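You operate a simulated robot arm through the tools that you are given. There is no shell and no other tool. Be economical: measure what you need, move in short steps, check, and stop when the job is done.

You are at the controls of a simulated robot arm. One attempt, no reset.

Task
Run the grip test on the brass cup at 3 bar.
Fine: cup on the test rail first, then air valve open, switch to GRIP, GOOD lamp lit.

The check looks at the end state, three seconds after you hand in, the way a careful person would. Anything else that was tipped, shoved, dropped, spilled or broken makes it a failure.

Robot
A 6-joint arm with a two-finger parallel gripper, fixed in place. Base frame: the origin is at the foot of the arm, x ahead of it, y to its left, z up; the work surface is at about z = 0.72. Units: m, rad, N and s.
With the tool pointing down near the work surface it reaches from about 0.22 to 0.62 m from the base axis. Its first joint turns from -1.152 to 1.152 rad. Payload 2.7 kg.
The TCP is the grasp point between the finger pads, 0.023 m short of the fingertips. In the tool frame z runs along the fingers and y along their closing line. Largest opening 0.094 m; finger width 0.038, thickness 0.01; the body of the gripper, 0.054 by 0.096 m, starts 0.039 m behind the TCP.
Orientation is told as [roll, pitch, yaw] about the base's x, y, z axes, in that order, counted from this pose: with the fingers straight down and closing along the base's y, the tool's x points along the base's -x, its y along +y and its z along -z.

Tools
- The arm moves only by the tool step_arm. Its argument "commands" is one flat list of numbers, 7 for each row, row after row: the turn, a rotation vector about the tool's x, y, z in rad, then the shift along the tool's x, y, z in m, then the gripper command, from -1 (shut) to 1 (fully open), values between in proportion. In form: [wx, wy, wz, dx, dy, dz, hand, wx, wy, wz, dx, dy, dz, hand, ...]. A call has 1 to 10 rows; each row shifts and turns the commanded pose from where the row before left it, along the tool's axes as they then stand. Each row takes 0.2 s and may step no farther than 0.05 m and 0.15 rad from the row before; otherwise, or with a gripper value out of range, the whole call is refused. A pose out of reach is approached as far as the arm can. The call stops where the force on the tool passes 40 N (or 10 N more than at its start, if that is more) or the arm is blocked; 0.2 s more then pass. Each finger travels about 0.045 m/s and halts on what it meets, pressing with about 36 N; the grip force reading is that of the motor and also rises with nothing between the fingers. The clock runs only during rows and for 0.2 s after the last one: add rows that do not move to give the fingers time. It gives the time, the measured TCP pose, the force on the tool (base axes), the opening and the grip force at its end, in the units of the frame above (readings bear some noise).
- Cameras (640 x 400 px; columns grow to the right, rows downward): "scene" is fixed at [0.065, -0.4329, 1.384]; the picture's right is [0.83, -0.56, 0.00], its down [-0.40, -0.60, -0.69] and it looks along [0.39, 0.57, -0.72] (base axes); focal length 288 px, centre (320, 200). "wrist" rides on the gripper at [-0.039, 0, -0.044] in the tool frame; the picture's right is [0.00, -1.00, 0.00], its down [0.97, 0.00, -0.24] and it looks along [0.24, 0.00, 0.97] (tool axes); focal length 218 px, centre (320, 200). There is no depth. A picture from a camera that has moved, and an enlarged one, comes with that camera's place and axes in the base frame and with its lens.
- snapshot(camera): a new picture of that camera. The clock stands still meanwhile.
- enlarge(camera, box): a new picture of the part [left, top, right, bottom] of that camera's present view, enlarged. The clock stands still meanwhile.
- sign_off(): hands the job in; it is judged then, once.

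Work in short steps. Places have to be worked out from the pictures, the camera data and where the tool is seen: move nearer, look again, correct. Check each grasp and each placing, and mend what went wrong. You have 120 turns and 64 pictures in all, those below and enlarged ones among them. Open the gripper and draw the arm clear of the work before you hand the job in, unless the task says otherwise; then end with one line.

The tools are called after "Call:" as a command line: name --argument value ..., lists and objects as JSON in quotes. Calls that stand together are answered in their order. step_arm: Moves the arm, as the interface text tells. Its arguments: {"type":"object","properties":{"commands":{"type":"array"}},"required":["commands"]} The other tools are called the same way: snapshot (camera) takes a picture; enlarge (camera, box) takes an enlarged picture of a part of a camera's view; sign_off () hands the job in.

At the start:

```text
clock: 0.0
eef_pos: [0.3616, 0.1897, 1.058]
orientation: [0.001, 0.001, 0.0]
contact_force: [0.1, -0.6, 0.0]
width: 0.0941
grasp_force: 0.1
```

scene: 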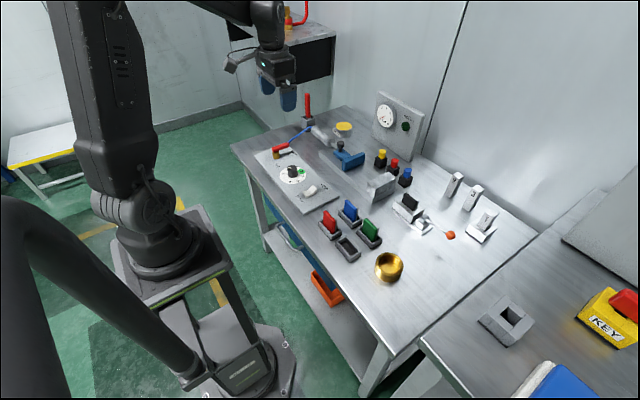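
wrist: 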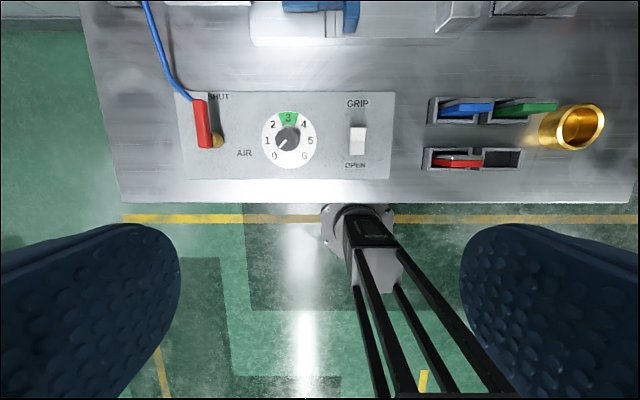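

The panel has an air valve (red lever), a 0–6 dial, and a GRIP/OPEN switch; I'll enlarge the bench to find the test rail, sockets and lamps.

Call:
enlarge --camera "scene" --box '[230, 80, 390, 180]'

Call:
enlarge --camera "scene" --box '[310, 140, 510, 290]'

Call:
enlarge --camera "scene" --box '[350, 80, 450, 150]'

Call:
enlarge --camera "wrist" --box '[140, 0, 620, 210]'

```text
4.00 times, centred on (310, 130) of scene
camera zoom: at [0.065, -0.4329, 1.384], right [0.83, -0.56, 0.0], down [-0.4, -0.6, -0.69], along [0.39, 0.57, -0.72], focal length 1154 px, centre (360, 480)
```

zoom: 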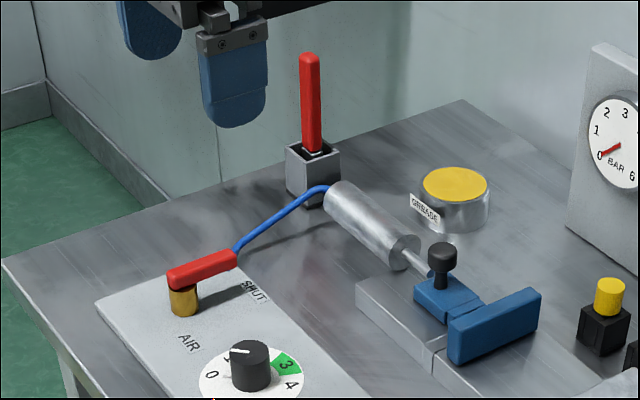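

```text
2.67 times, centred on (410, 215) of scene
camera zoom: at [0.065, -0.4329, 1.384], right [0.83, -0.56, 0.0], down [-0.4, -0.6, -0.69], along [0.39, 0.57, -0.72], focal length 769 px, centre (80, 160)
```

zoom: 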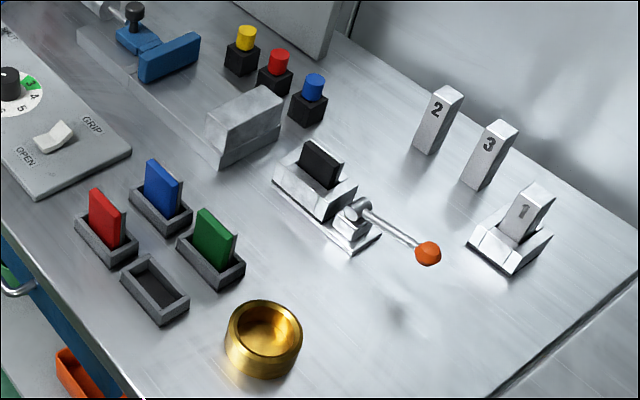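

```text
5.71 times, centred on (400, 115) of scene
camera zoom: at [0.065, -0.4329, 1.384], right [0.83, -0.56, 0.0], down [-0.4, -0.6, -0.69], along [0.39, 0.57, -0.72], focal length 1649 px, centre (-137, 686)
```

zoom: 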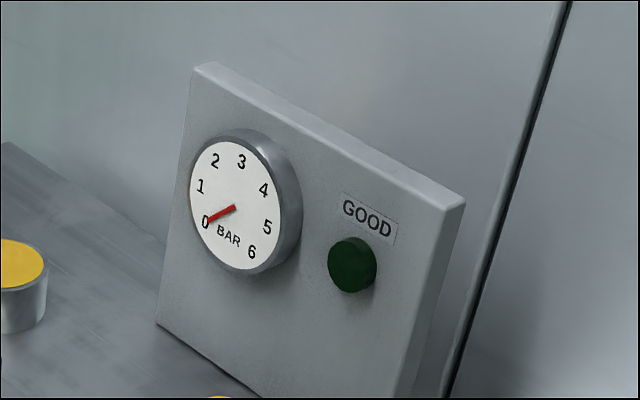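

```text
1.33 times, centred on (380, 105) of wrist
camera zoom: at [0.4008, 0.1885, 1.1014], right [0.0, -1.0, 0.0], down [-0.97, 0.0, 0.24], along [-0.24, 0.0, -0.97], focal length 291 px, centre (240, 327)
```

zoom: 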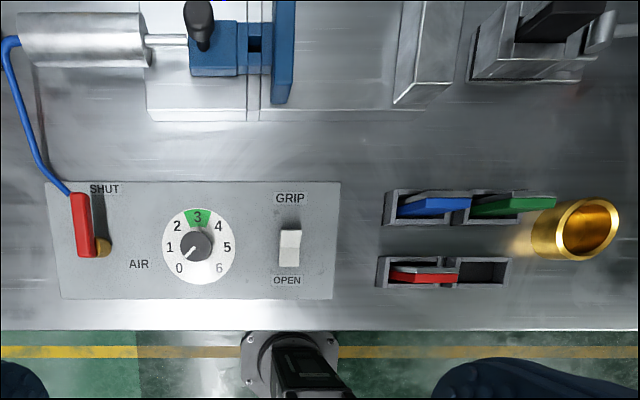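

Pressure gauge reads 0, dial is at 0, valve lever at SHUT, GOOD lamp dark. I move over the rail area at height for a closer look with the wrist camera.

Call:
step_arm --commands '[0, 0, 0, -0.035, -0.01, 0.01, 1, 0, 0, 0, -0.035, -0.01, 0.01, 1, 0, 0, 0, -0.035, -0.01, 0.01, 1, 0, 0, 0, -0.035, -0.01, 0.01, 1, 0, 0, 0, 0, 0, 0, 1]'

Call:
snapshot --camera "wrist"

```text
clock: 1.2
eef_pos: [0.5041, 0.1464, 1.0173]
orientation: [0.0, 0.0, 0.0]
contact_force: [-1.1, 0.1, -1.2]
width: 0.0941
grasp_force: 0.0
```

```text
57 pictures are left
camera wrist: at [0.5425, 0.1469, 1.0603], right [0.0, -1.0, 0.0], down [-0.97, 0.0, 0.24], along [-0.24, 0.0, -0.97], focal length 218 px, centre (320, 200)
```

wrist: 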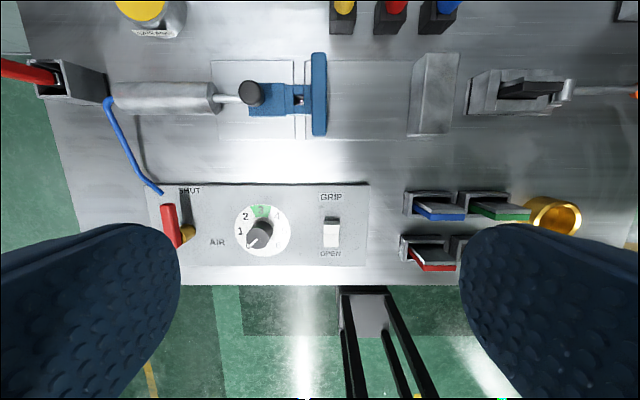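

Call:
enlarge --camera "wrist" --box '[200, 40, 480, 150]'

Call:
enlarge --camera "wrist" --box '[130, 170, 380, 280]'

Call:
enlarge --camera "scene" --box '[310, 130, 400, 200]'

```text
2.29 times, centred on (340, 95) of wrist
camera zoom: at [0.5425, 0.1469, 1.0603], right [0.0, -1.0, 0.0], down [-0.97, 0.0, 0.24], along [-0.24, 0.0, -0.97], focal length 499 px, centre (274, 440)
```

zoom: 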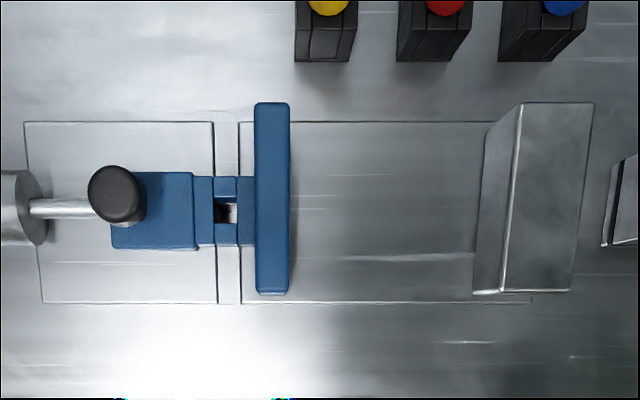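

```text
2.56 times, centred on (255, 225) of wrist
camera zoom: at [0.5425, 0.1469, 1.0603], right [0.0, -1.0, 0.0], down [-0.97, 0.0, 0.24], along [-0.24, 0.0, -0.97], focal length 559 px, centre (486, 136)
```

zoom: 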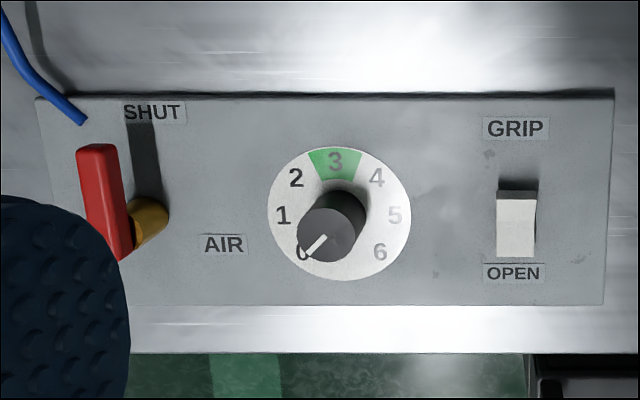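

```text
5.71 times, centred on (355, 165) of scene
camera zoom: at [0.065, -0.4329, 1.384], right [0.83, -0.56, 0.0], down [-0.4, -0.6, -0.69], along [0.39, 0.57, -0.72], focal length 1649 px, centre (120, 400)
```

zoom: 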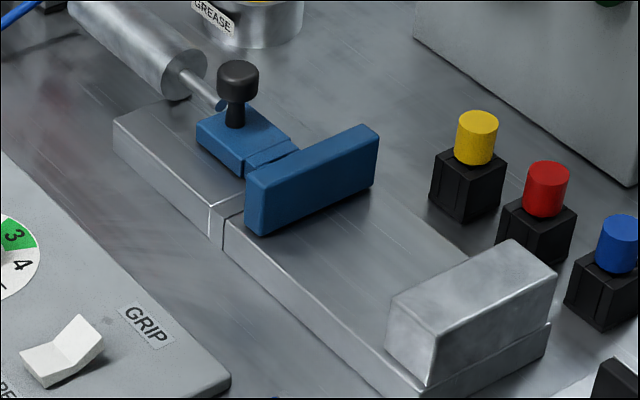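

Rail top runs roughly x 0.55–0.65, between blue jaw (y≈0.138) and stop block (y≈0.03). I want a closer look at the black knob/coupling on the jaw before doing anything.

Call:
step_arm --commands '[0, 0, 0, -0.01, 0.02, 0.03, 1, 0, 0, 0, -0.01, 0.02, 0.03, 1, 0, 0, 0, -0.01, 0.02, 0.03, 1, 0, 0, 0, 0, 0, 0, 1]'

Call:
snapshot --camera "wrist"

```text
clock: 2.2
eef_pos: [0.534, 0.2123, 0.9283]
orientation: [0.002, 0.0, 0.0]
contact_force: [0.3, 0.1, 1.1]
width: 0.0941
grasp_force: 0.1
```

```text
53 pictures are left
camera wrist: at [0.5724, 0.2115, 0.971], right [0.0, -1.0, 0.0], down [-0.97, 0.0, 0.24], along [-0.24, 0.0, -0.97], focal length 218 px, centre (320, 200)
```

wrist: 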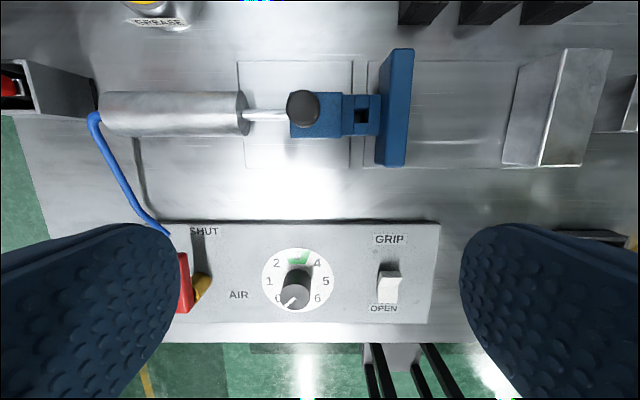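

Call:
enlarge --camera "wrist" --box '[230, 40, 430, 180]'

```text
2.86 times, centred on (330, 110) of wrist
camera zoom: at [0.5724, 0.2115, 0.971], right [0.0, -1.0, 0.0], down [-0.97, 0.0, 0.24], along [-0.24, 0.0, -0.97], focal length 624 px, centre (291, 457)
```

zoom: 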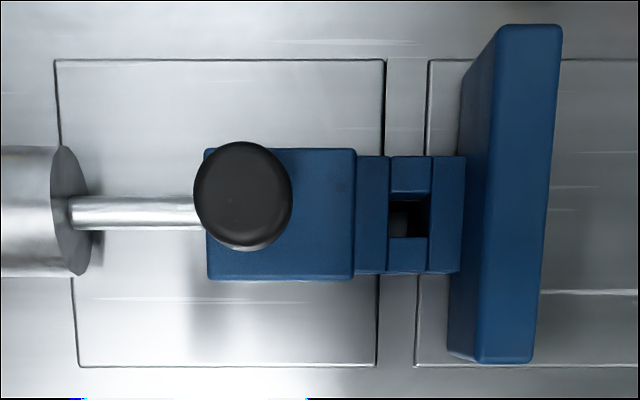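

The jaw looks free (lock bar parked in its holder). Now I travel to above the brass cup at about (0.427, -0.177).

Call:
step_arm --commands '[0, 0, 0, 0.0119, -0.0432, -0.003, 1, 0, 0, 0, 0.0119, -0.0432, -0.003, 1, 0, 0, 0, 0.0119, -0.0432, -0.003, 1, 0, 0, 0, 0.0119, -0.0432, -0.003, 1, 0, 0, 0, 0.0119, -0.0432, -0.003, 1, 0, 0, 0, 0.0119, -0.0432, -0.003, 1, 0, 0, 0, 0.0119, -0.0432, -0.003, 1, 0, 0, 0, 0.0119, -0.0432, -0.003, 1, 0, 0, 0, 0.0119, -0.0432, -0.003, 1, 0, 0, 0, 0, 0, 0, 1]'

Call:
step_arm --commands '[0, 0, 0.15, 0, 0, 0, 1, 0, 0, 0.15, 0, 0, 0, 1, 0, 0, 0.15, 0, 0, 0, 1, 0, 0, 0.15, 0, 0, 0, 1, 0, 0, 0.15, 0, 0, 0, 1, 0, 0, 0.15, 0, 0, 0, 1, 0, 0, 0.15, 0, 0, 0, 1, 0, 0, 0.15, 0, 0, 0, 1, 0, 0, 0.15, 0, 0, 0, 1, 0, 0, 0.15, 0, 0, 0, 1]'

Call:
step_arm --commands '[0, 0, 0.0708, 0, 0, 0, 1, 0, 0, 0, 0, 0, 0, 1]'

Call:
snapshot --camera "wrist"

```text
clock: 4.4
eef_pos: [0.4221, -0.1765, 0.9512]
orientation: [-0.001, 0.0, -0.001]
contact_force: [0.0, 0.3, 0.7]
width: 0.0936
grasp_force: 0.0
```

```text
clock: 6.6
eef_pos: [0.4259, -0.1799, 0.9539]
orientation: [0.001, 0.0, -1.503]
contact_force: [0.7, 0.7, 0.3]
width: 0.0939
grasp_force: 0.0
```

```text
clock: 7.2
eef_pos: [0.4261, -0.1801, 0.954]
orientation: [0.002, -0.001, -1.571]
contact_force: [-0.1, -0.4, 0.3]
width: 0.094
grasp_force: 0.1
```

```text
51 pictures are left
camera wrist: at [0.425, -0.2197, 0.9978], right [-1.0, 0.0, 0.0], down [0.0, 0.97, 0.24], along [0.0, 0.24, -0.97], focal length 218 px, centre (320, 200)
```

wrist: 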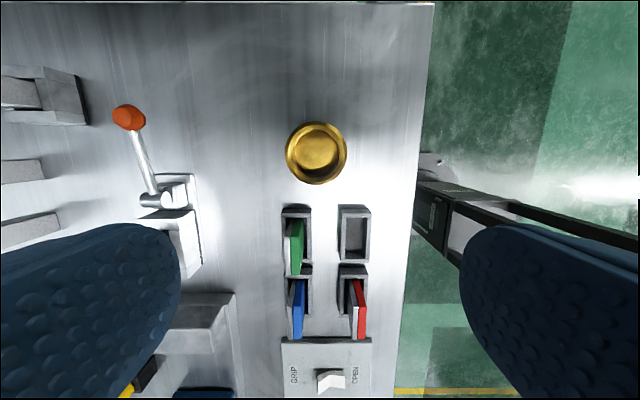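

Cup rim centre works out to about (0.430, -0.213), rim z≈0.755, diameter ≈0.067. I shift over it and descend partway, then check.

Call:
step_arm --commands '[0, 0, 0, -0.033, 0.004, 0.0, 1, 0, 0, 0, 0, 0, 0.04, 1, 0, 0, 0, 0, 0, 0.04, 1, 0, 0, 0, 0, 0, 0.04, 1, 0, 0, 0, 0, 0, 0, 1]'

Call:
snapshot --camera "wrist"

Call:
enlarge --camera "scene" --box '[310, 190, 470, 290]'

```text
clock: 8.4
eef_pos: [0.4292, -0.212, 0.8365]
orientation: [0.0, 0.001, -1.57]
contact_force: [-0.2, -0.6, -0.6]
width: 0.0939
grasp_force: 0.0
```

```text
50 pictures are left
camera wrist: at [0.4295, -0.2513, 0.8798], right [-1.0, 0.0, 0.0], down [0.0, 0.97, 0.24], along [0.0, 0.24, -0.97], focal length 218 px, centre (320, 200)
```

wrist: 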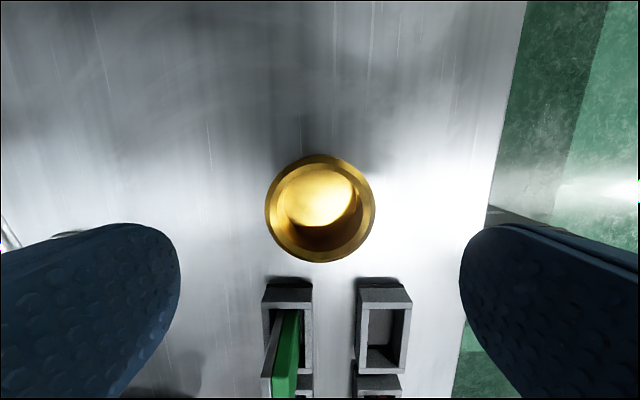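

```text
4.00 times, centred on (390, 240) of scene
camera zoom: at [0.065, -0.4329, 1.384], right [0.83, -0.56, 0.0], down [-0.4, -0.6, -0.69], along [0.39, 0.57, -0.72], focal length 1154 px, centre (40, 40)
```

zoom: 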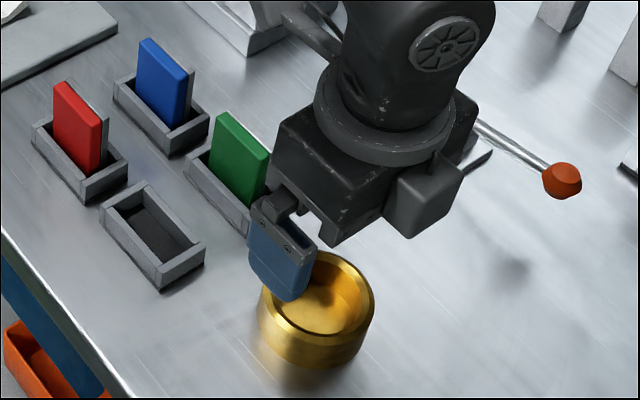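

Centred well; rim centre now (0.4295, -0.216). I descend to z≈0.75 and close gently.

Call:
step_arm --commands '[0, 0, 0, -0.004, 0.0, 0.03, 1, 0, 0, 0, 0, 0, 0.03, 1, 0, 0, 0, 0, 0, 0.026, 1, 0, 0, 0, 0, 0, 0, 1]'

Call:
step_arm --commands '[0, 0, 0, 0, 0, 0, 0.2, 0, 0, 0, 0, 0, 0, 0.2, 0, 0, 0, 0, 0, 0, 0.2, 0, 0, 0, 0, 0, 0, 0.2, 0, 0, 0, 0, 0, 0, 0.2]'

Call:
snapshot --camera "wrist"

```text
clock: 9.4
eef_pos: [0.4303, -0.2155, 0.7493]
orientation: [0.0, -0.001, -1.57]
contact_force: [0.3, 0.1, -0.1]
width: 0.094
grasp_force: 0.1
```

```text
clock: 10.6
eef_pos: [0.4312, -0.2151, 0.7491]
orientation: [-0.001, 0.002, -1.567]
contact_force: [-0.5, -0.2, -0.5]
width: 0.0677
grasp_force: 35.9
```

```text
48 pictures are left
camera wrist: at [0.4297, -0.2553, 0.7929], right [-1.0, 0.0, 0.0], down [0.0, 0.97, 0.24], along [0.0, 0.24, -0.97], focal length 218 px, centre (320, 200)
```

wrist: 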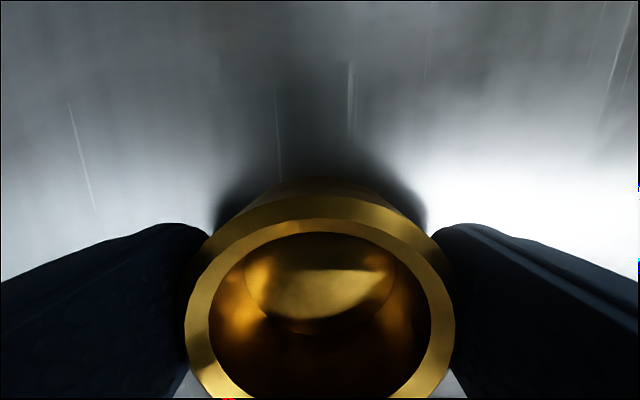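

Cup gripped (0.068 m, 36 N). Lift it straight up.

Call:
step_arm --commands '[0, 0, 0, 0, 0, -0.02, 0, 0, 0, 0, 0, 0, -0.04, 0, 0, 0, 0, 0, 0, -0.04, 0, 0, 0, 0, 0, 0, -0.04, 0, 0, 0, 0, 0, 0, 0, 0]'

Call:
snapshot --camera "wrist"

```text
clock: 11.8
eef_pos: [0.4301, -0.2154, 0.8901]
orientation: [-0.001, 0.001, -1.569]
contact_force: [-0.6, 0.0, -1.2]
width: 0.0469
grasp_force: 0.0
```

```text
47 pictures are left
camera wrist: at [0.4289, -0.2555, 0.9323], right [-1.0, 0.0, 0.0], down [0.0, 0.97, 0.24], along [0.0, 0.24, -0.97], focal length 218 px, centre (320, 200)
```

wrist: 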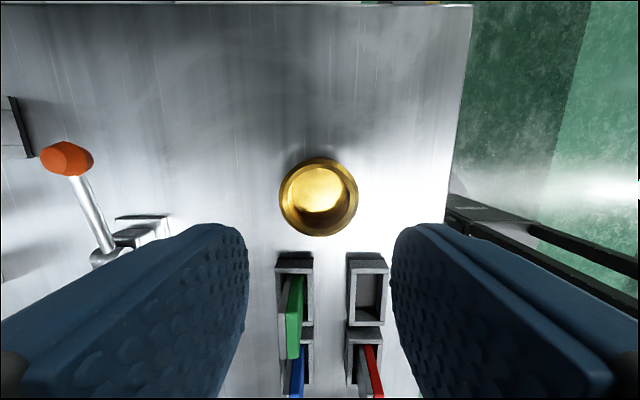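

The cup slipped out and stayed upright in place. I check its shape and position before regrasping lower and lifting slower.

Call:
enlarge --camera "wrist" --box '[250, 130, 390, 260]'

Call:
enlarge --camera "scene" --box '[350, 235, 430, 295]'

```text
3.08 times, centred on (320, 195) of wrist
camera zoom: at [0.4289, -0.2555, 0.9323], right [-1.0, 0.0, 0.0], down [0.0, 0.97, 0.24], along [0.0, 0.24, -0.97], focal length 672 px, centre (320, 215)
```

zoom: 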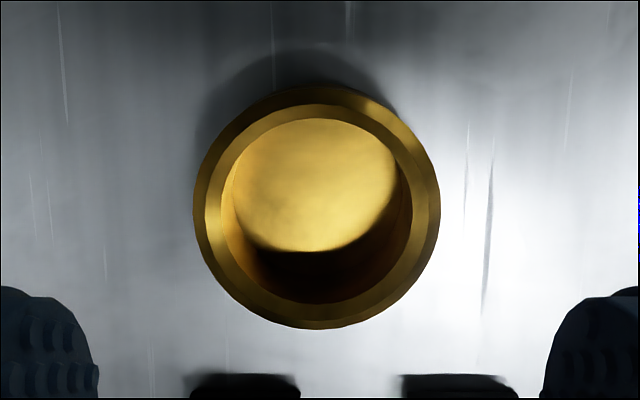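

```text
6.67 times, centred on (390, 265) of scene
camera zoom: at [0.065, -0.4329, 1.384], right [0.83, -0.56, 0.0], down [-0.4, -0.6, -0.69], along [0.39, 0.57, -0.72], focal length 1924 px, centre (-147, -233)
```

zoom: 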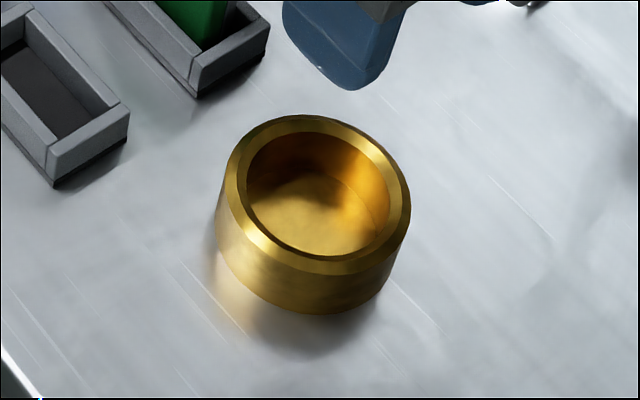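

Cup is a thick-walled cylinder with chamfered rim at z≈0.753, still at (0.430, -0.214). I regrasp lower with a full close command: open, lower to 0.745.

Call:
step_arm --commands '[0, 0, 0, 0, 0, 0, 1, 0, 0, 0, 0, 0, 0, 1, 0, 0, 0, 0, 0, 0, 1, 0, 0, 0, 0, 0, 0, 1, 0, 0, 0, 0, 0.0, 0.04, 1, 0, 0, 0, 0, 0, 0.04, 1, 0, 0, 0, 0, 0, 0.04, 1, 0, 0, 0, 0, 0, 0.02, 1, 0, 0, 0, 0, 0, 0.005, 1, 0, 0, 0, 0, 0, 0, 1]'

Call:
step_arm --commands '[0, 0, 0, 0, 0, 0, -1, 0, 0, 0, 0, 0, 0, -1, 0, 0, 0, 0, 0, 0, -1, 0, 0, 0, 0, 0, 0, -1, 0, 0, 0, 0, 0, 0, -1, 0, 0, 0, 0, 0, 0, -1]'

Call:
step_arm --commands '[0, 0, 0, 0, 0, -0.004, -1, 0, 0, 0, 0, 0, -0.004, -1, 0, 0, 0, 0, 0, -0.006, -1, 0, 0, 0, 0, 0, -0.006, -1, 0, 0, 0, 0, 0, 0, -1]'

Call:
snapshot --camera "wrist"

```text
clock: 14.0
eef_pos: [0.4256, -0.2169, 0.7445]
orientation: [0.0, 0.001, -1.571]
contact_force: [1.2, 0.5, -0.4]
width: 0.0939
grasp_force: 0.0
```

```text
clock: 15.4
eef_pos: [0.4257, -0.2158, 0.7448]
orientation: [0.001, -0.001, -1.569]
contact_force: [0.1, 0.7, -0.4]
width: 0.0689
grasp_force: 36.0
```

```text
clock: 16.6
eef_pos: [0.4296, -0.2168, 0.7629]
orientation: [0.001, 0.001, -1.569]
contact_force: [-1.7, 0.2, -2.0]
width: 0.0691
grasp_force: 36.0
```

```text
44 pictures are left
camera wrist: at [0.4284, -0.2565, 0.8062], right [-1.0, 0.0, 0.0], down [0.0, 0.97, 0.24], along [0.0, 0.24, -0.97], focal length 218 px, centre (320, 200)
```

wrist: 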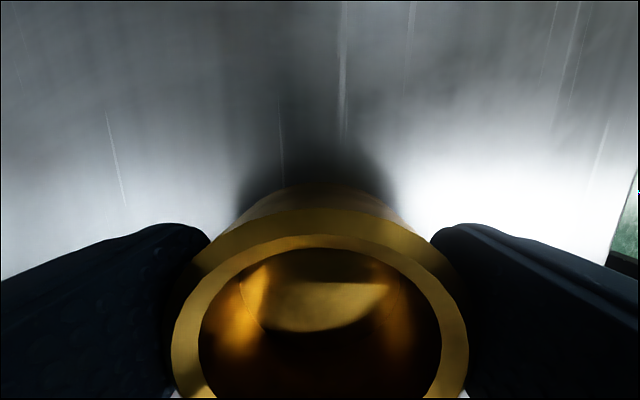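

It's holding at 0.069 m. Continue lifting gently to clear all objects.

Call:
step_arm --commands '[0, 0, 0, 0, 0, -0.008, -1, 0, 0, 0, 0, 0, -0.012, -1, 0, 0, 0, 0, 0, -0.015, -1, 0, 0, 0, 0, 0, -0.015, -1, 0, 0, 0, 0, 0, -0.015, -1, 0, 0, 0, 0, 0, -0.015, -1, 0, 0, 0, 0, 0, -0.015, -1, 0, 0, 0, 0, 0, -0.01, -1, 0, 0, 0, 0, 0, 0, -1]'

Call:
snapshot --camera "wrist"

Call:
snapshot --camera "scene"

```text
clock: 18.6
eef_pos: [0.4281, -0.2166, 0.8691]
orientation: [0.002, 0.002, -1.568]
contact_force: [0.1, 0.6, -2.0]
width: 0.0691
grasp_force: 36.0
```

```text
43 pictures are left
camera wrist: at [0.4287, -0.2556, 0.9117], right [-1.0, 0.0, 0.0], down [0.0, 0.97, 0.24], along [0.0, 0.24, -0.97], focal length 218 px, centre (320, 200)
```

wrist: 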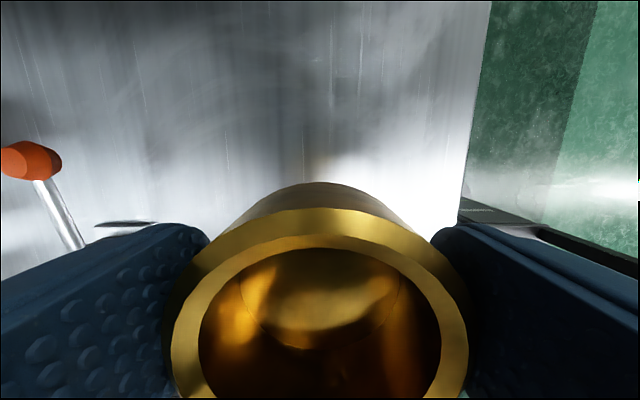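

```text
42 pictures are left
```

scene: 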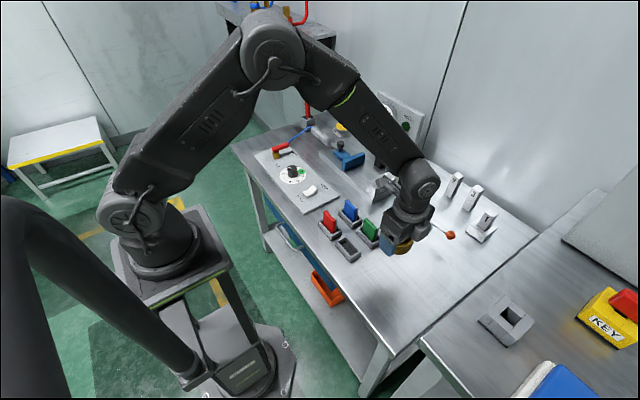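

Cup is firmly held and clear. I carry it to above the rail gap at about (0.598, 0.085).

Call:
step_arm --commands '[0, 0, 0, 0.0301, 0.017, -0.002, -1, 0, 0, 0, 0.0301, 0.017, -0.002, -1, 0, 0, 0, 0.0301, 0.017, -0.002, -1, 0, 0, 0, 0.0301, 0.017, -0.002, -1, 0, 0, 0, 0.0301, 0.017, -0.002, -1, 0, 0, 0, 0.0301, 0.017, 0, -1, 0, 0, 0, 0.0301, 0.017, 0, -1, 0, 0, 0, 0.0301, 0.017, 0, -1, 0, 0, 0, 0.0301, 0.017, 0, -1, 0, 0, 0, 0.0301, 0.017, 0, -1]'

Call:
snapshot --camera "wrist"

Call:
enlarge --camera "scene" --box '[300, 110, 440, 210]'

```text
clock: 20.8
eef_pos: [0.5993, 0.0849, 0.881]
orientation: [0.0, 0.001, -1.571]
contact_force: [0.5, 0.0, -2.9]
width: 0.069
grasp_force: 36.5
```

```text
41 pictures are left
camera wrist: at [0.599, 0.0453, 0.9233], right [-1.0, 0.0, 0.0], down [0.0, 0.97, 0.24], along [0.0, 0.24, -0.97], focal length 218 px, centre (320, 200)
```

wrist: 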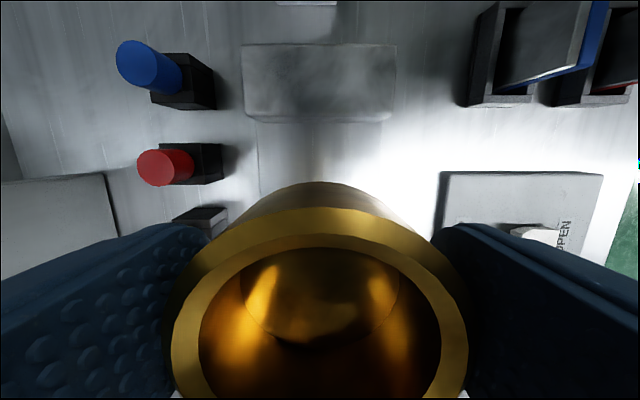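

```text
4.00 times, centred on (370, 160) of scene
camera zoom: at [0.065, -0.4329, 1.384], right [0.83, -0.56, 0.0], down [-0.4, -0.6, -0.69], along [0.39, 0.57, -0.72], focal length 1154 px, centre (120, 360)
```

zoom: 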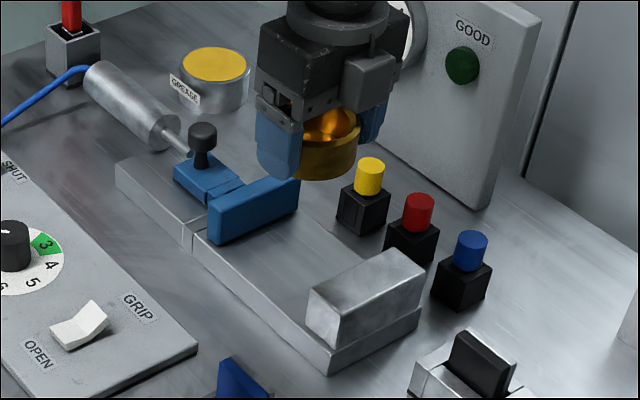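

Rail centre x≈0.598, stop at y≈0.028, jaw at y≈0.138, so the cup is centred. Lower toward the rail.

Call:
step_arm --commands '[0, 0, 0, -0.001, -0.001, 0.02, -1, 0, 0, 0, 0, 0, 0.02, -1, 0, 0, 0, 0, 0, 0.02, -1, 0, 0, 0, 0, 0, 0.015, -1, 0, 0, 0, 0, 0, 0, -1]'

Call:
enlarge --camera "scene" --box '[320, 130, 420, 200]'

Call:
snapshot --camera "wrist"

```text
clock: 22.0
eef_pos: [0.5993, 0.0821, 0.8059]
orientation: [0.0, 0.002, -1.569]
contact_force: [-0.3, 0.7, -3.0]
width: 0.0691
grasp_force: 35.2
```

```text
5.71 times, centred on (370, 165) of scene
camera zoom: at [0.0651, -0.4329, 1.384], right [0.83, -0.56, 0.0], down [-0.4, -0.6, -0.69], along [0.39, 0.57, -0.72], focal length 1649 px, centre (34, 400)
```

zoom: 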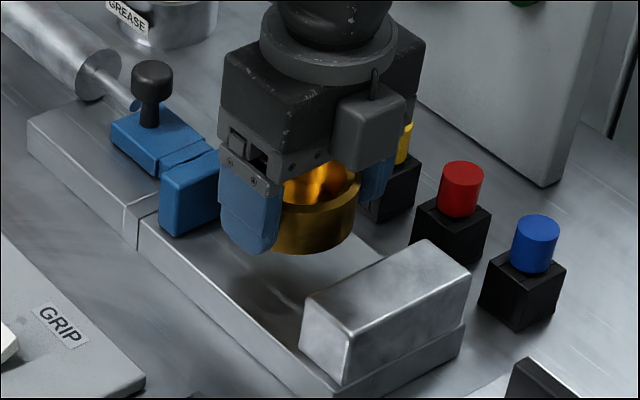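

```text
38 pictures are left
camera wrist: at [0.5988, 0.0427, 0.8484], right [-1.0, 0.0, 0.0], down [0.0, 0.97, 0.24], along [0.0, 0.24, -0.97], focal length 218 px, centre (320, 200)
```

wrist: 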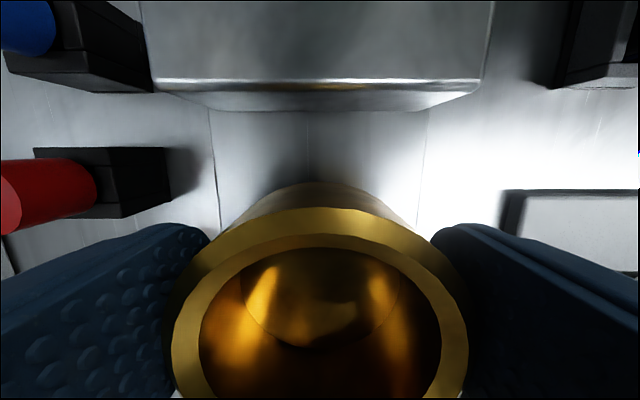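

Aligned. Lower in small steps until contact.

Call:
step_arm --commands '[0, 0, 0, 0, 0, 0.01, -1, 0, 0, 0, 0, 0, 0.008, -1, 0, 0, 0, 0, 0, 0.004, -1, 0, 0, 0, 0, 0, 0.004, -1, 0, 0, 0, 0, 0, 0.002, -1, 0, 0, 0, 0, 0, 0, -1]'

Call:
enlarge --camera "scene" --box '[320, 130, 420, 200]'

```text
clock: 23.4
eef_pos: [0.5979, 0.083, 0.7777]
orientation: [0.0, 0.002, -1.569]
contact_force: [0.1, 0.1, -2.6]
width: 0.069
grasp_force: 35.4
```

```text
5.71 times, centred on (370, 165) of scene
camera zoom: at [0.0651, -0.4329, 1.384], right [0.83, -0.56, 0.0], down [-0.4, -0.6, -0.69], along [0.39, 0.57, -0.72], focal length 1649 px, centre (34, 400)
```

zoom: 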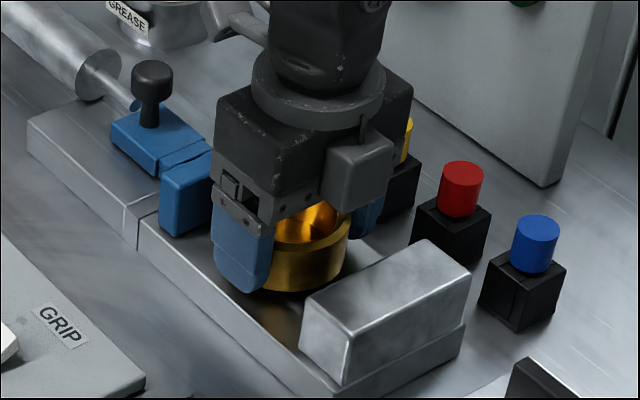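

Still carrying weight (about -2.6 N), so not yet touching. Continue 2 mm at a time.

Call:
step_arm --commands '[0, 0, 0, 0, 0, 0.002, -1, 0, 0, 0, 0, 0, 0.002, -1, 0, 0, 0, 0, 0, 0, -1]'

Call:
step_arm --commands '[0, 0, 0, 0, 0, 0.002, -1, 0, 0, 0, 0, 0, 0, -1]'

Call:
step_arm --commands '[0, 0, 0, 0, 0, 0.001, -1, 0, 0, 0, 0, 0, 0, -1]'

```text
clock: 24.2
eef_pos: [0.5994, 0.084, 0.7727]
orientation: [0.0, -0.002, -1.568]
contact_force: [-0.1, 0.1, -1.5]
width: 0.069
grasp_force: 36.0
```

```text
clock: 24.8
eef_pos: [0.5991, 0.0841, 0.771]
orientation: [-0.001, 0.001, -1.568]
contact_force: [0.0, -1.0, -0.8]
width: 0.0688
grasp_force: 36.4
```

```text
clock: 25.4
eef_pos: [0.5989, 0.0844, 0.7711]
orientation: [0.003, 0.002, -1.568]
contact_force: [0.2, -0.8, 9.6]
width: 0.0689
grasp_force: 36.1
```

Contact (9.6 N up) at z≈0.771: the cup is on the rail. Open the fingers and check.

Call:
step_arm --commands '[0, 0, 0, 0, 0, -0.001, 0.6, 0, 0, 0, 0, 0, 0, 0.8, 0, 0, 0, 0, 0, 0, 1, 0, 0, 0, 0, 0, 0, 1, 0, 0, 0, 0, 0, 0, 1]'

Call:
step_arm --commands '[0, 0, 0, 0, 0, -0.02, 1, 0, 0, 0, 0, 0, -0.04, 1, 0, 0, 0, 0, 0, -0.04, 1, 0, 0, 0, 0, 0, -0.03, 1, 0, 0, 0, 0, 0, 0, 1]'

Call:
snapshot --camera "wrist"

```text
clock: 26.6
eef_pos: [0.5985, 0.0836, 0.7705]
orientation: [0.0, -0.001, -1.57]
contact_force: [-0.4, 0.8, -0.9]
width: 0.0939
grasp_force: 0.1
```

```text
clock: 27.8
eef_pos: [0.5971, 0.0842, 0.9012]
orientation: [0.001, 0.0, -1.569]
contact_force: [-0.4, -0.6, 0.6]
width: 0.0939
grasp_force: 0.2
```

```text
36 pictures are left
camera wrist: at [0.5969, 0.0447, 0.9448], right [-1.0, 0.0, 0.0], down [0.0, 0.97, 0.24], along [0.0, 0.24, -0.97], focal length 218 px, centre (320, 200)
```

wrist: 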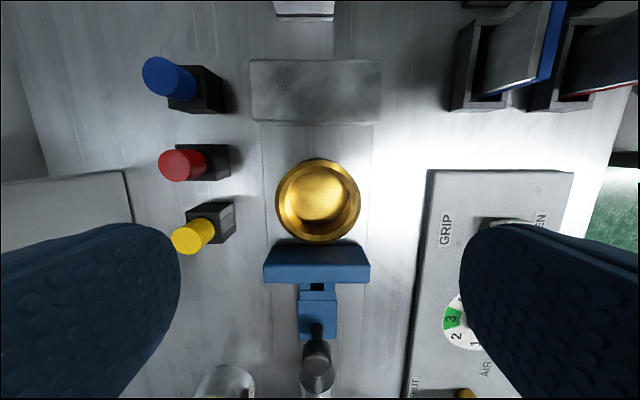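

Cup sits upright and centred on the rail, between jaw and stop. Next is the regulator dial at ≈(0.413, 0.239): move above it and turn the tool so there's room for the 135° clockwise turn.

Call:
step_arm --commands '[0, 0, 0, 0.0258, -0.0307, 0, 1, 0, 0, 0, 0.0258, -0.0307, 0, 1, 0, 0, 0, 0.0258, -0.0307, 0, 1, 0, 0, 0, 0.0258, -0.0307, 0, 1, 0, 0, 0, 0.0258, -0.0307, 0, 1, 0, 0, 0, 0.0258, -0.0307, 0, 1, 0, 0, 0, 0, 0, 0, 1]'

Call:
step_arm --commands '[0, 0, -0.15, 0, 0, 0, 1, 0, 0, -0.15, 0, 0, 0, 1, 0, 0, -0.15, 0, 0, 0, 1, 0, 0, -0.15, 0, 0, 0, 1, 0, 0, -0.15, 0, 0, 0, 1, 0, 0, -0.15, 0, 0, 0, 1, 0, 0, -0.15, 0, 0, 0, 1, 0, 0, -0.15, 0, 0, 0, 1, 0, 0, -0.15, 0, 0, 0, 1, 0, 0, -0.15, 0, 0, 0, 1]'

Call:
snapshot --camera "wrist"

```text
clock: 29.4
eef_pos: [0.4136, 0.2407, 0.8984]
orientation: [-0.001, 0.002, -1.571]
contact_force: [-0.2, -0.7, -0.1]
width: 0.094
grasp_force: 0.1
```

```text
clock: 31.6
eef_pos: [0.4143, 0.2385, 0.9001]
orientation: [-0.001, 0.0, -0.067]
contact_force: [-1.1, -0.3, 0.3]
width: 0.0941
grasp_force: 0.1
```

```text
35 pictures are left
camera wrist: at [0.4527, 0.2351, 0.944], right [-0.07, -1.0, 0.0], down [-0.97, 0.07, 0.24], along [-0.24, 0.02, -0.97], focal length 218 px, centre (320, 200)
```

wrist: 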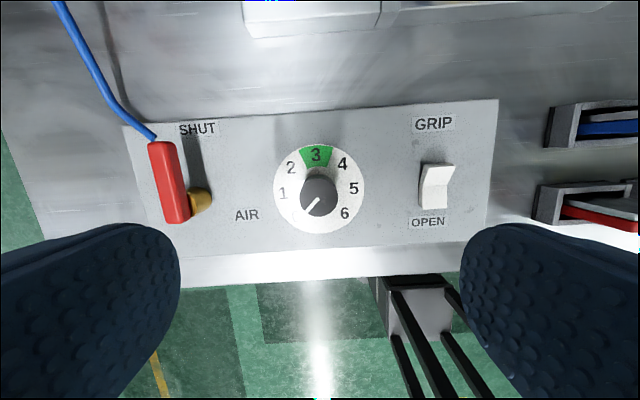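

Dial centre confirmed at (0.413, 0.2395). A close-up for knob and valve lever detail, while I finish the pre-rotation.

Call:
enlarge --camera "wrist" --box '[120, 110, 380, 250]'

Call:
step_arm --commands '[0, 0, -0.15, 0, 0, 0, 1, 0, 0, -0.15, 0, 0, 0, 1, 0, 0, -0.15, 0, 0, 0, 1, 0, 0, -0.15, 0, 0, 0, 1, 0, 0, -0.15, 0, 0, 0, 1, 0, 0, -0.15, 0, 0, 0, 1, 0, 0, -0.15, 0, 0, 0, 1, 0, 0, -0.15, 0, 0, 0, 1, 0, 0, -0.05, 0, 0, 0, 1, 0, 0, 0, 0, 0, 0, 1]'

Call:
enlarge --camera "scene" --box '[250, 130, 350, 220]'

```text
2.46 times, centred on (250, 180) of wrist
camera zoom: at [0.4527, 0.2351, 0.944], right [-0.07, -1.0, 0.0], down [-0.97, 0.07, 0.24], along [-0.24, 0.02, -0.97], focal length 537 px, centre (492, 249)
```

zoom: 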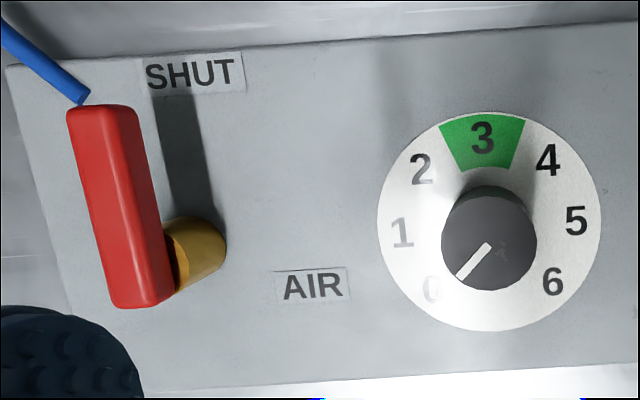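

```text
clock: 33.8
eef_pos: [0.4146, 0.2372, 0.9006]
orientation: [0.001, 0.0, 1.18]
contact_force: [-0.5, 0.1, -0.6]
width: 0.094
grasp_force: 0.0
```

```text
4.44 times, centred on (300, 175) of scene
camera zoom: at [0.065, -0.4329, 1.384], right [0.83, -0.56, 0.0], down [-0.4, -0.6, -0.69], along [0.39, 0.57, -0.72], focal length 1282 px, centre (409, 311)
```

zoom: 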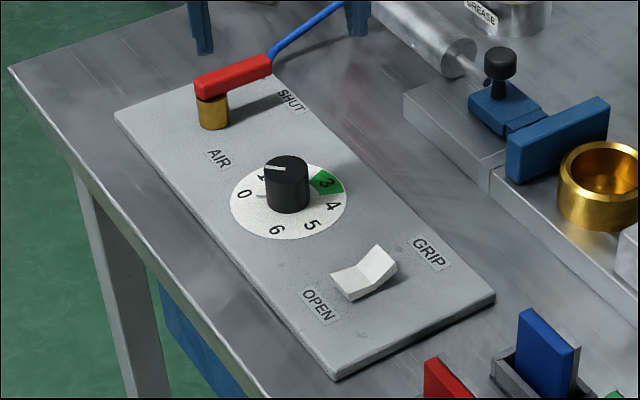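

Knob diameter ≈0.033, top ≈0.766, and the tool is oriented at yaw 1.18. Descend to just above the knob and verify centring.

Call:
step_arm --commands '[0, 0, 0, 0, 0, 0.04, 1, 0, 0, 0, 0, 0, 0.04, 1, 0, 0, 0, 0, 0, 0.02, 1, 0, 0, 0, 0, 0, 0, 1]'

Call:
snapshot --camera "wrist"

Call:
enlarge --camera "scene" --box '[250, 130, 350, 220]'

```text
clock: 34.8
eef_pos: [0.4135, 0.2418, 0.7979]
orientation: [0.001, -0.001, 1.177]
contact_force: [0.0, -0.2, -0.1]
width: 0.094
grasp_force: 0.2
```

```text
32 pictures are left
camera wrist: at [0.4289, 0.2773, 0.8414], right [0.92, -0.38, 0.0], down [-0.37, -0.9, 0.24], along [-0.09, -0.22, -0.97], focal length 218 px, centre (320, 200)
```

wrist: 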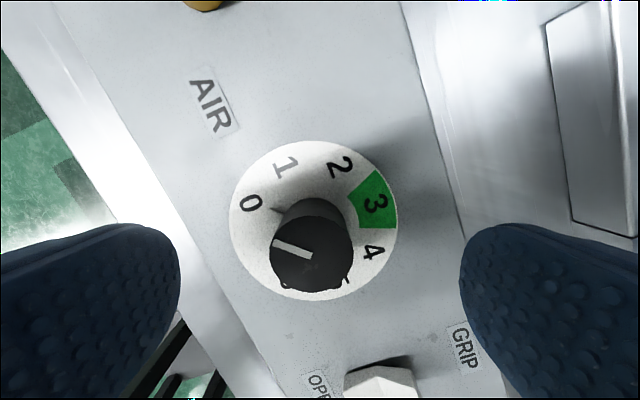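

```text
4.44 times, centred on (300, 175) of scene
camera zoom: at [0.065, -0.4329, 1.384], right [0.83, -0.56, 0.0], down [-0.4, -0.6, -0.69], along [0.39, 0.57, -0.72], focal length 1282 px, centre (409, 311)
```

zoom: 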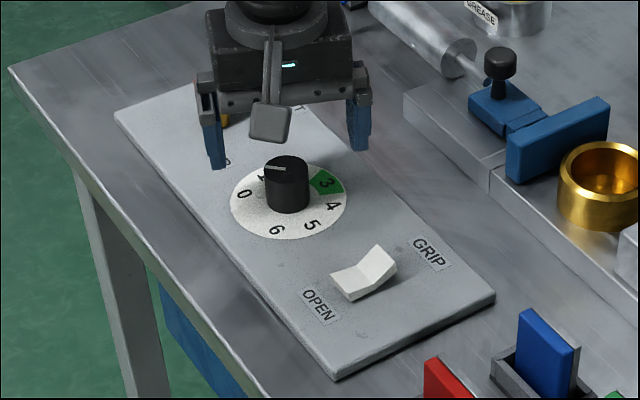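

Centred within ~2 mm; correct, lower to 0.762 and close on the knob.

Call:
step_arm --commands '[0, 0, 0, 0, 0.002, 0.02, 1, 0, 0, 0, 0, 0, 0.015, 1, 0, 0, 0, 0, 0, 0, 1]'

Call:
step_arm --commands '[0, 0, 0, 0, 0, 0, -1, 0, 0, 0, 0, 0, 0, -1, 0, 0, 0, 0, 0, 0, -1, 0, 0, 0, 0, 0, 0, -1, 0, 0, 0, 0, 0, 0, -1, 0, 0, 0, 0, 0, 0, -1, 0, 0, 0, 0, 0, 0, -1, 0, 0, 0, 0, 0, 0, -1, 0, 0, 0, 0, 0, 0, -1]'

```text
clock: 35.6
eef_pos: [0.4108, 0.2411, 0.7639]
orientation: [0.001, -0.001, 1.18]
contact_force: [0.0, 0.7, 0.0]
width: 0.0942
grasp_force: 0.0
```

```text
clock: 37.6
eef_pos: [0.4107, 0.2403, 0.7635]
orientation: [0.0, 0.002, 1.181]
contact_force: [-19.7, 11.5, 5.6]
width: 0.0338
grasp_force: 45.1
```

Gripped at 0.034, but with ~23 N side load along the closing axis; I ease the tool 1.5 mm that way to centre.

Call:
step_arm --commands '[0, 0, 0, 0, 0.0015, 0, -1, 0, 0, 0, 0, 0, 0, -1]'

```text
clock: 38.2
eef_pos: [0.411, 0.2417, 0.7636]
orientation: [0.0, 0.001, 1.179]
contact_force: [-12.2, 14.2, -2.2]
width: 0.034
grasp_force: 45.5
```

Call:
step_arm --commands '[0, 0, 0, -0.0005, 0.002, 0, -1, 0, 0, 0, 0, 0, 0, -1]'

```text
clock: 38.8
eef_pos: [0.4103, 0.2416, 0.7644]
orientation: [-0.001, -0.002, 1.179]
contact_force: [8.7, 2.1, -15.1]
width: 0.0339
grasp_force: 45.1
```

Side load is now small. Start turning clockwise about 0.6 rad and check.

Call:
step_arm --commands '[0, 0, 0.12, 0, 0, 0, -1, 0, 0, 0.12, 0, 0, 0, -1, 0, 0, 0.12, 0, 0, 0, -1, 0, 0, 0.12, 0, 0, 0, -1, 0, 0, 0.12, 0, 0, 0, -1, 0, 0, 0, 0, 0, 0, -1]'

Call:
snapshot --camera "wrist"

```text
clock: 40.0
eef_pos: [0.4109, 0.2405, 0.7649]
orientation: [0.001, -0.002, 0.618]
contact_force: [6.7, -0.8, -4.2]
width: 0.0339
grasp_force: 45.2
stopped in row 5: the force on the tool passed its limit (the readings are from after the stop); the commanded pose is now the measured one
```

```text
30 pictures are left
camera wrist: at [0.4417, 0.2624, 0.8083], right [0.58, -0.81, 0.0], down [-0.79, -0.56, 0.24], along [-0.19, -0.14, -0.97], focal length 218 px, centre (320, 200)
```

wrist: 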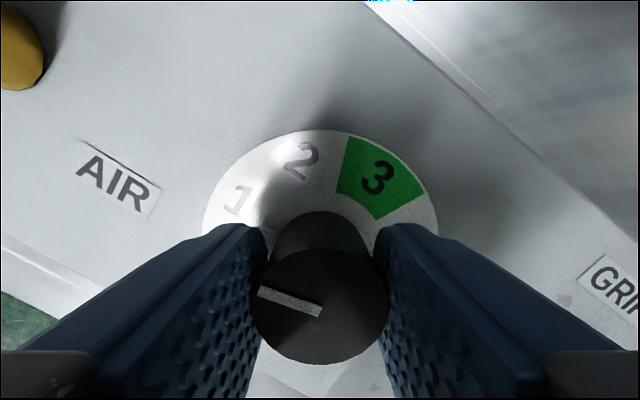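

The knob turns with the fingers (0.56 rad so far). Continue in shorter moves.

Call:
step_arm --commands '[0, 0, 0.12, 0, 0, 0, -1, 0, 0, 0.12, 0, 0, 0, -1, 0, 0, 0.12, 0, 0, 0, -1, 0, 0, 0, 0, 0, 0, -1]'

Call:
step_arm --commands '[0, 0, 0.12, 0, 0, 0, -1, 0, 0, 0.12, 0, 0, 0, -1, 0, 0, 0.12, 0, 0, 0, -1, 0, 0, 0, 0, 0, 0, -1]'

Call:
step_arm --commands '[0, 0, 0.12, 0, 0, 0, -1, 0, 0, 0.12, 0, 0, 0, -1, 0, 0, 0.12, 0, 0, 0, -1, 0, 0, 0, 0, 0, 0, -1]'

Call:
snapshot --camera "wrist"

```text
clock: 41.0
eef_pos: [0.411, 0.2399, 0.7655]
orientation: [0.001, -0.002, 0.255]
contact_force: [17.8, 0.6, -29.0]
width: 0.0338
grasp_force: 44.8
```

```text
clock: 42.0
eef_pos: [0.4105, 0.2389, 0.7659]
orientation: [-0.001, 0.001, -0.104]
contact_force: [11.4, -5.7, -16.9]
width: 0.0338
grasp_force: 45.2
```

```text
clock: 43.0
eef_pos: [0.41, 0.2403, 0.7644]
orientation: [0.001, -0.001, -0.466]
contact_force: [12.6, -13.2, -2.4]
width: 0.0339
grasp_force: 45.3
```

```text
29 pictures are left
camera wrist: at [0.4446, 0.2217, 0.8086], right [-0.45, -0.89, 0.0], down [-0.87, 0.44, 0.24], along [-0.21, 0.11, -0.97], focal length 218 px, centre (320, 200)
```

wrist: 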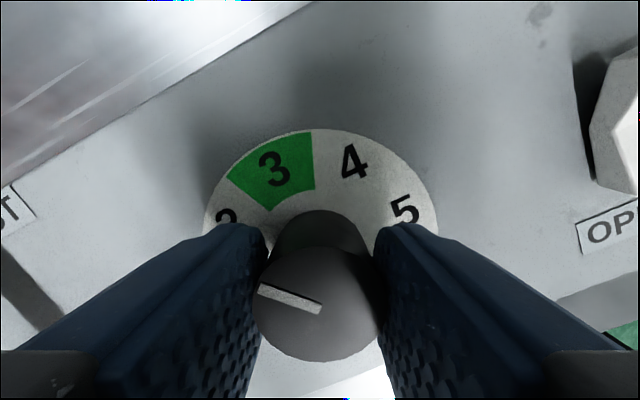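

Going well; ~0.71 rad remain. Continue to yaw ≈ -1.17.

Call:
step_arm --commands '[0, 0, 0.12, 0, 0, 0, -1, 0, 0, 0.12, 0, 0, 0, -1, 0, 0, 0.12, 0, 0, 0, -1, 0, 0, 0, 0, 0, 0, -1]'

Call:
step_arm --commands '[0, 0, 0.12, 0, 0, 0, -1, 0, 0, 0.12, 0, 0, 0, -1, 0, 0, 0.11, 0, 0, 0, -1, 0, 0, 0, 0, 0, 0, -1]'

Call:
snapshot --camera "wrist"

```text
clock: 44.0
eef_pos: [0.411, 0.2392, 0.7659]
orientation: [0.002, -0.001, -0.824]
contact_force: [8.4, -19.5, -1.6]
width: 0.0342
grasp_force: 45.0
```

```text
clock: 45.0
eef_pos: [0.4099, 0.2393, 0.765]
orientation: [0.004, 0.002, -1.18]
contact_force: [11.5, -16.2, -2.1]
width: 0.034
grasp_force: 44.9
```

```text
28 pictures are left
camera wrist: at [0.4246, 0.203, 0.8085], right [-0.92, -0.39, 0.0], down [-0.37, 0.9, 0.24], along [-0.09, 0.22, -0.97], focal length 218 px, centre (320, 200)
```

wrist: 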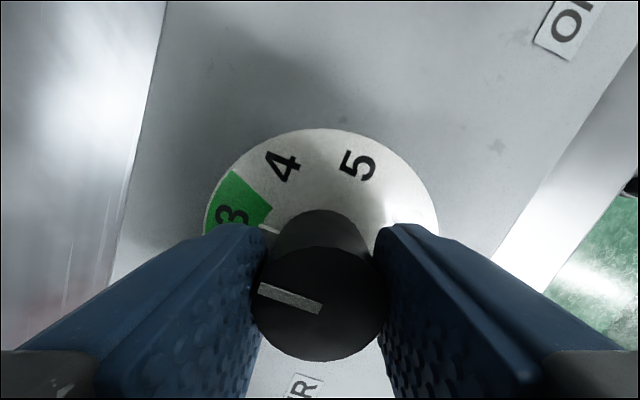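

Pointer has followed to 3. Release, rise, and check the pointer.

Call:
step_arm --commands '[0, 0, 0, 0, 0, 0, 0.2, 0, 0, 0, 0, 0, 0, 0.6, 0, 0, 0, 0, 0, 0, 1, 0, 0, 0, 0, 0, 0, 1, 0, 0, 0, 0, 0, 0, 1, 0, 0, 0, 0, 0, -0.03, 1, 0, 0, 0, 0, 0, -0.04, 1, 0, 0, 0, 0, 0, -0.03, 1, 0, 0, 0, 0, 0, 0, 1]'

Call:
snapshot --camera "wrist"

```text
clock: 47.0
eef_pos: [0.4089, 0.2388, 0.8657]
orientation: [0.002, 0.002, -1.173]
contact_force: [0.0, -0.3, -0.2]
width: 0.094
grasp_force: 0.0
```

```text
27 pictures are left
camera wrist: at [0.424, 0.202, 0.9095], right [-0.92, -0.39, 0.0], down [-0.38, 0.89, 0.24], along [-0.09, 0.22, -0.97], focal length 218 px, centre (320, 200)
```

wrist: 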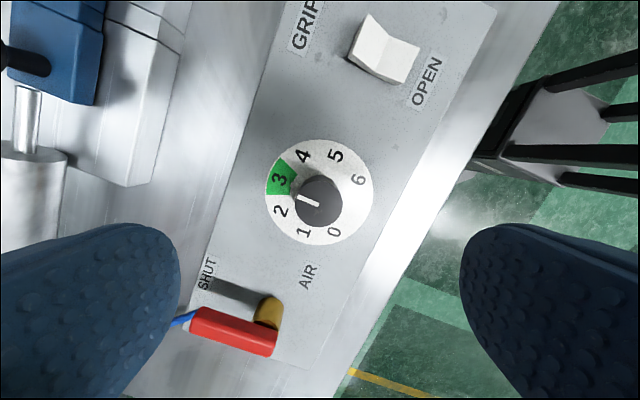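

Call:
enlarge --camera "wrist" --box '[250, 130, 390, 250]'

```text
3.33 times, centred on (320, 190) of wrist
camera zoom: at [0.424, 0.202, 0.9095], right [-0.92, -0.39, 0.0], down [-0.38, 0.89, 0.24], along [-0.09, 0.22, -0.97], focal length 728 px, centre (320, 233)
```

zoom: 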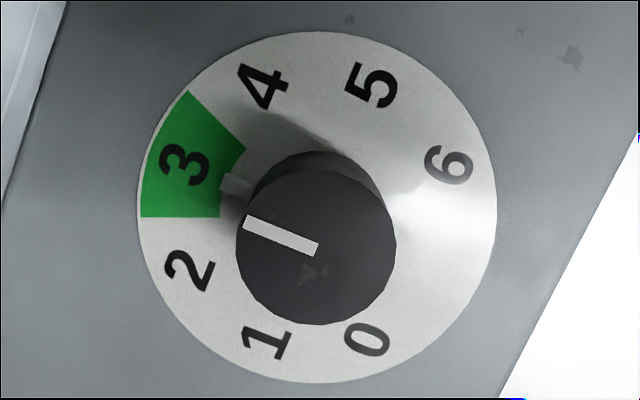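

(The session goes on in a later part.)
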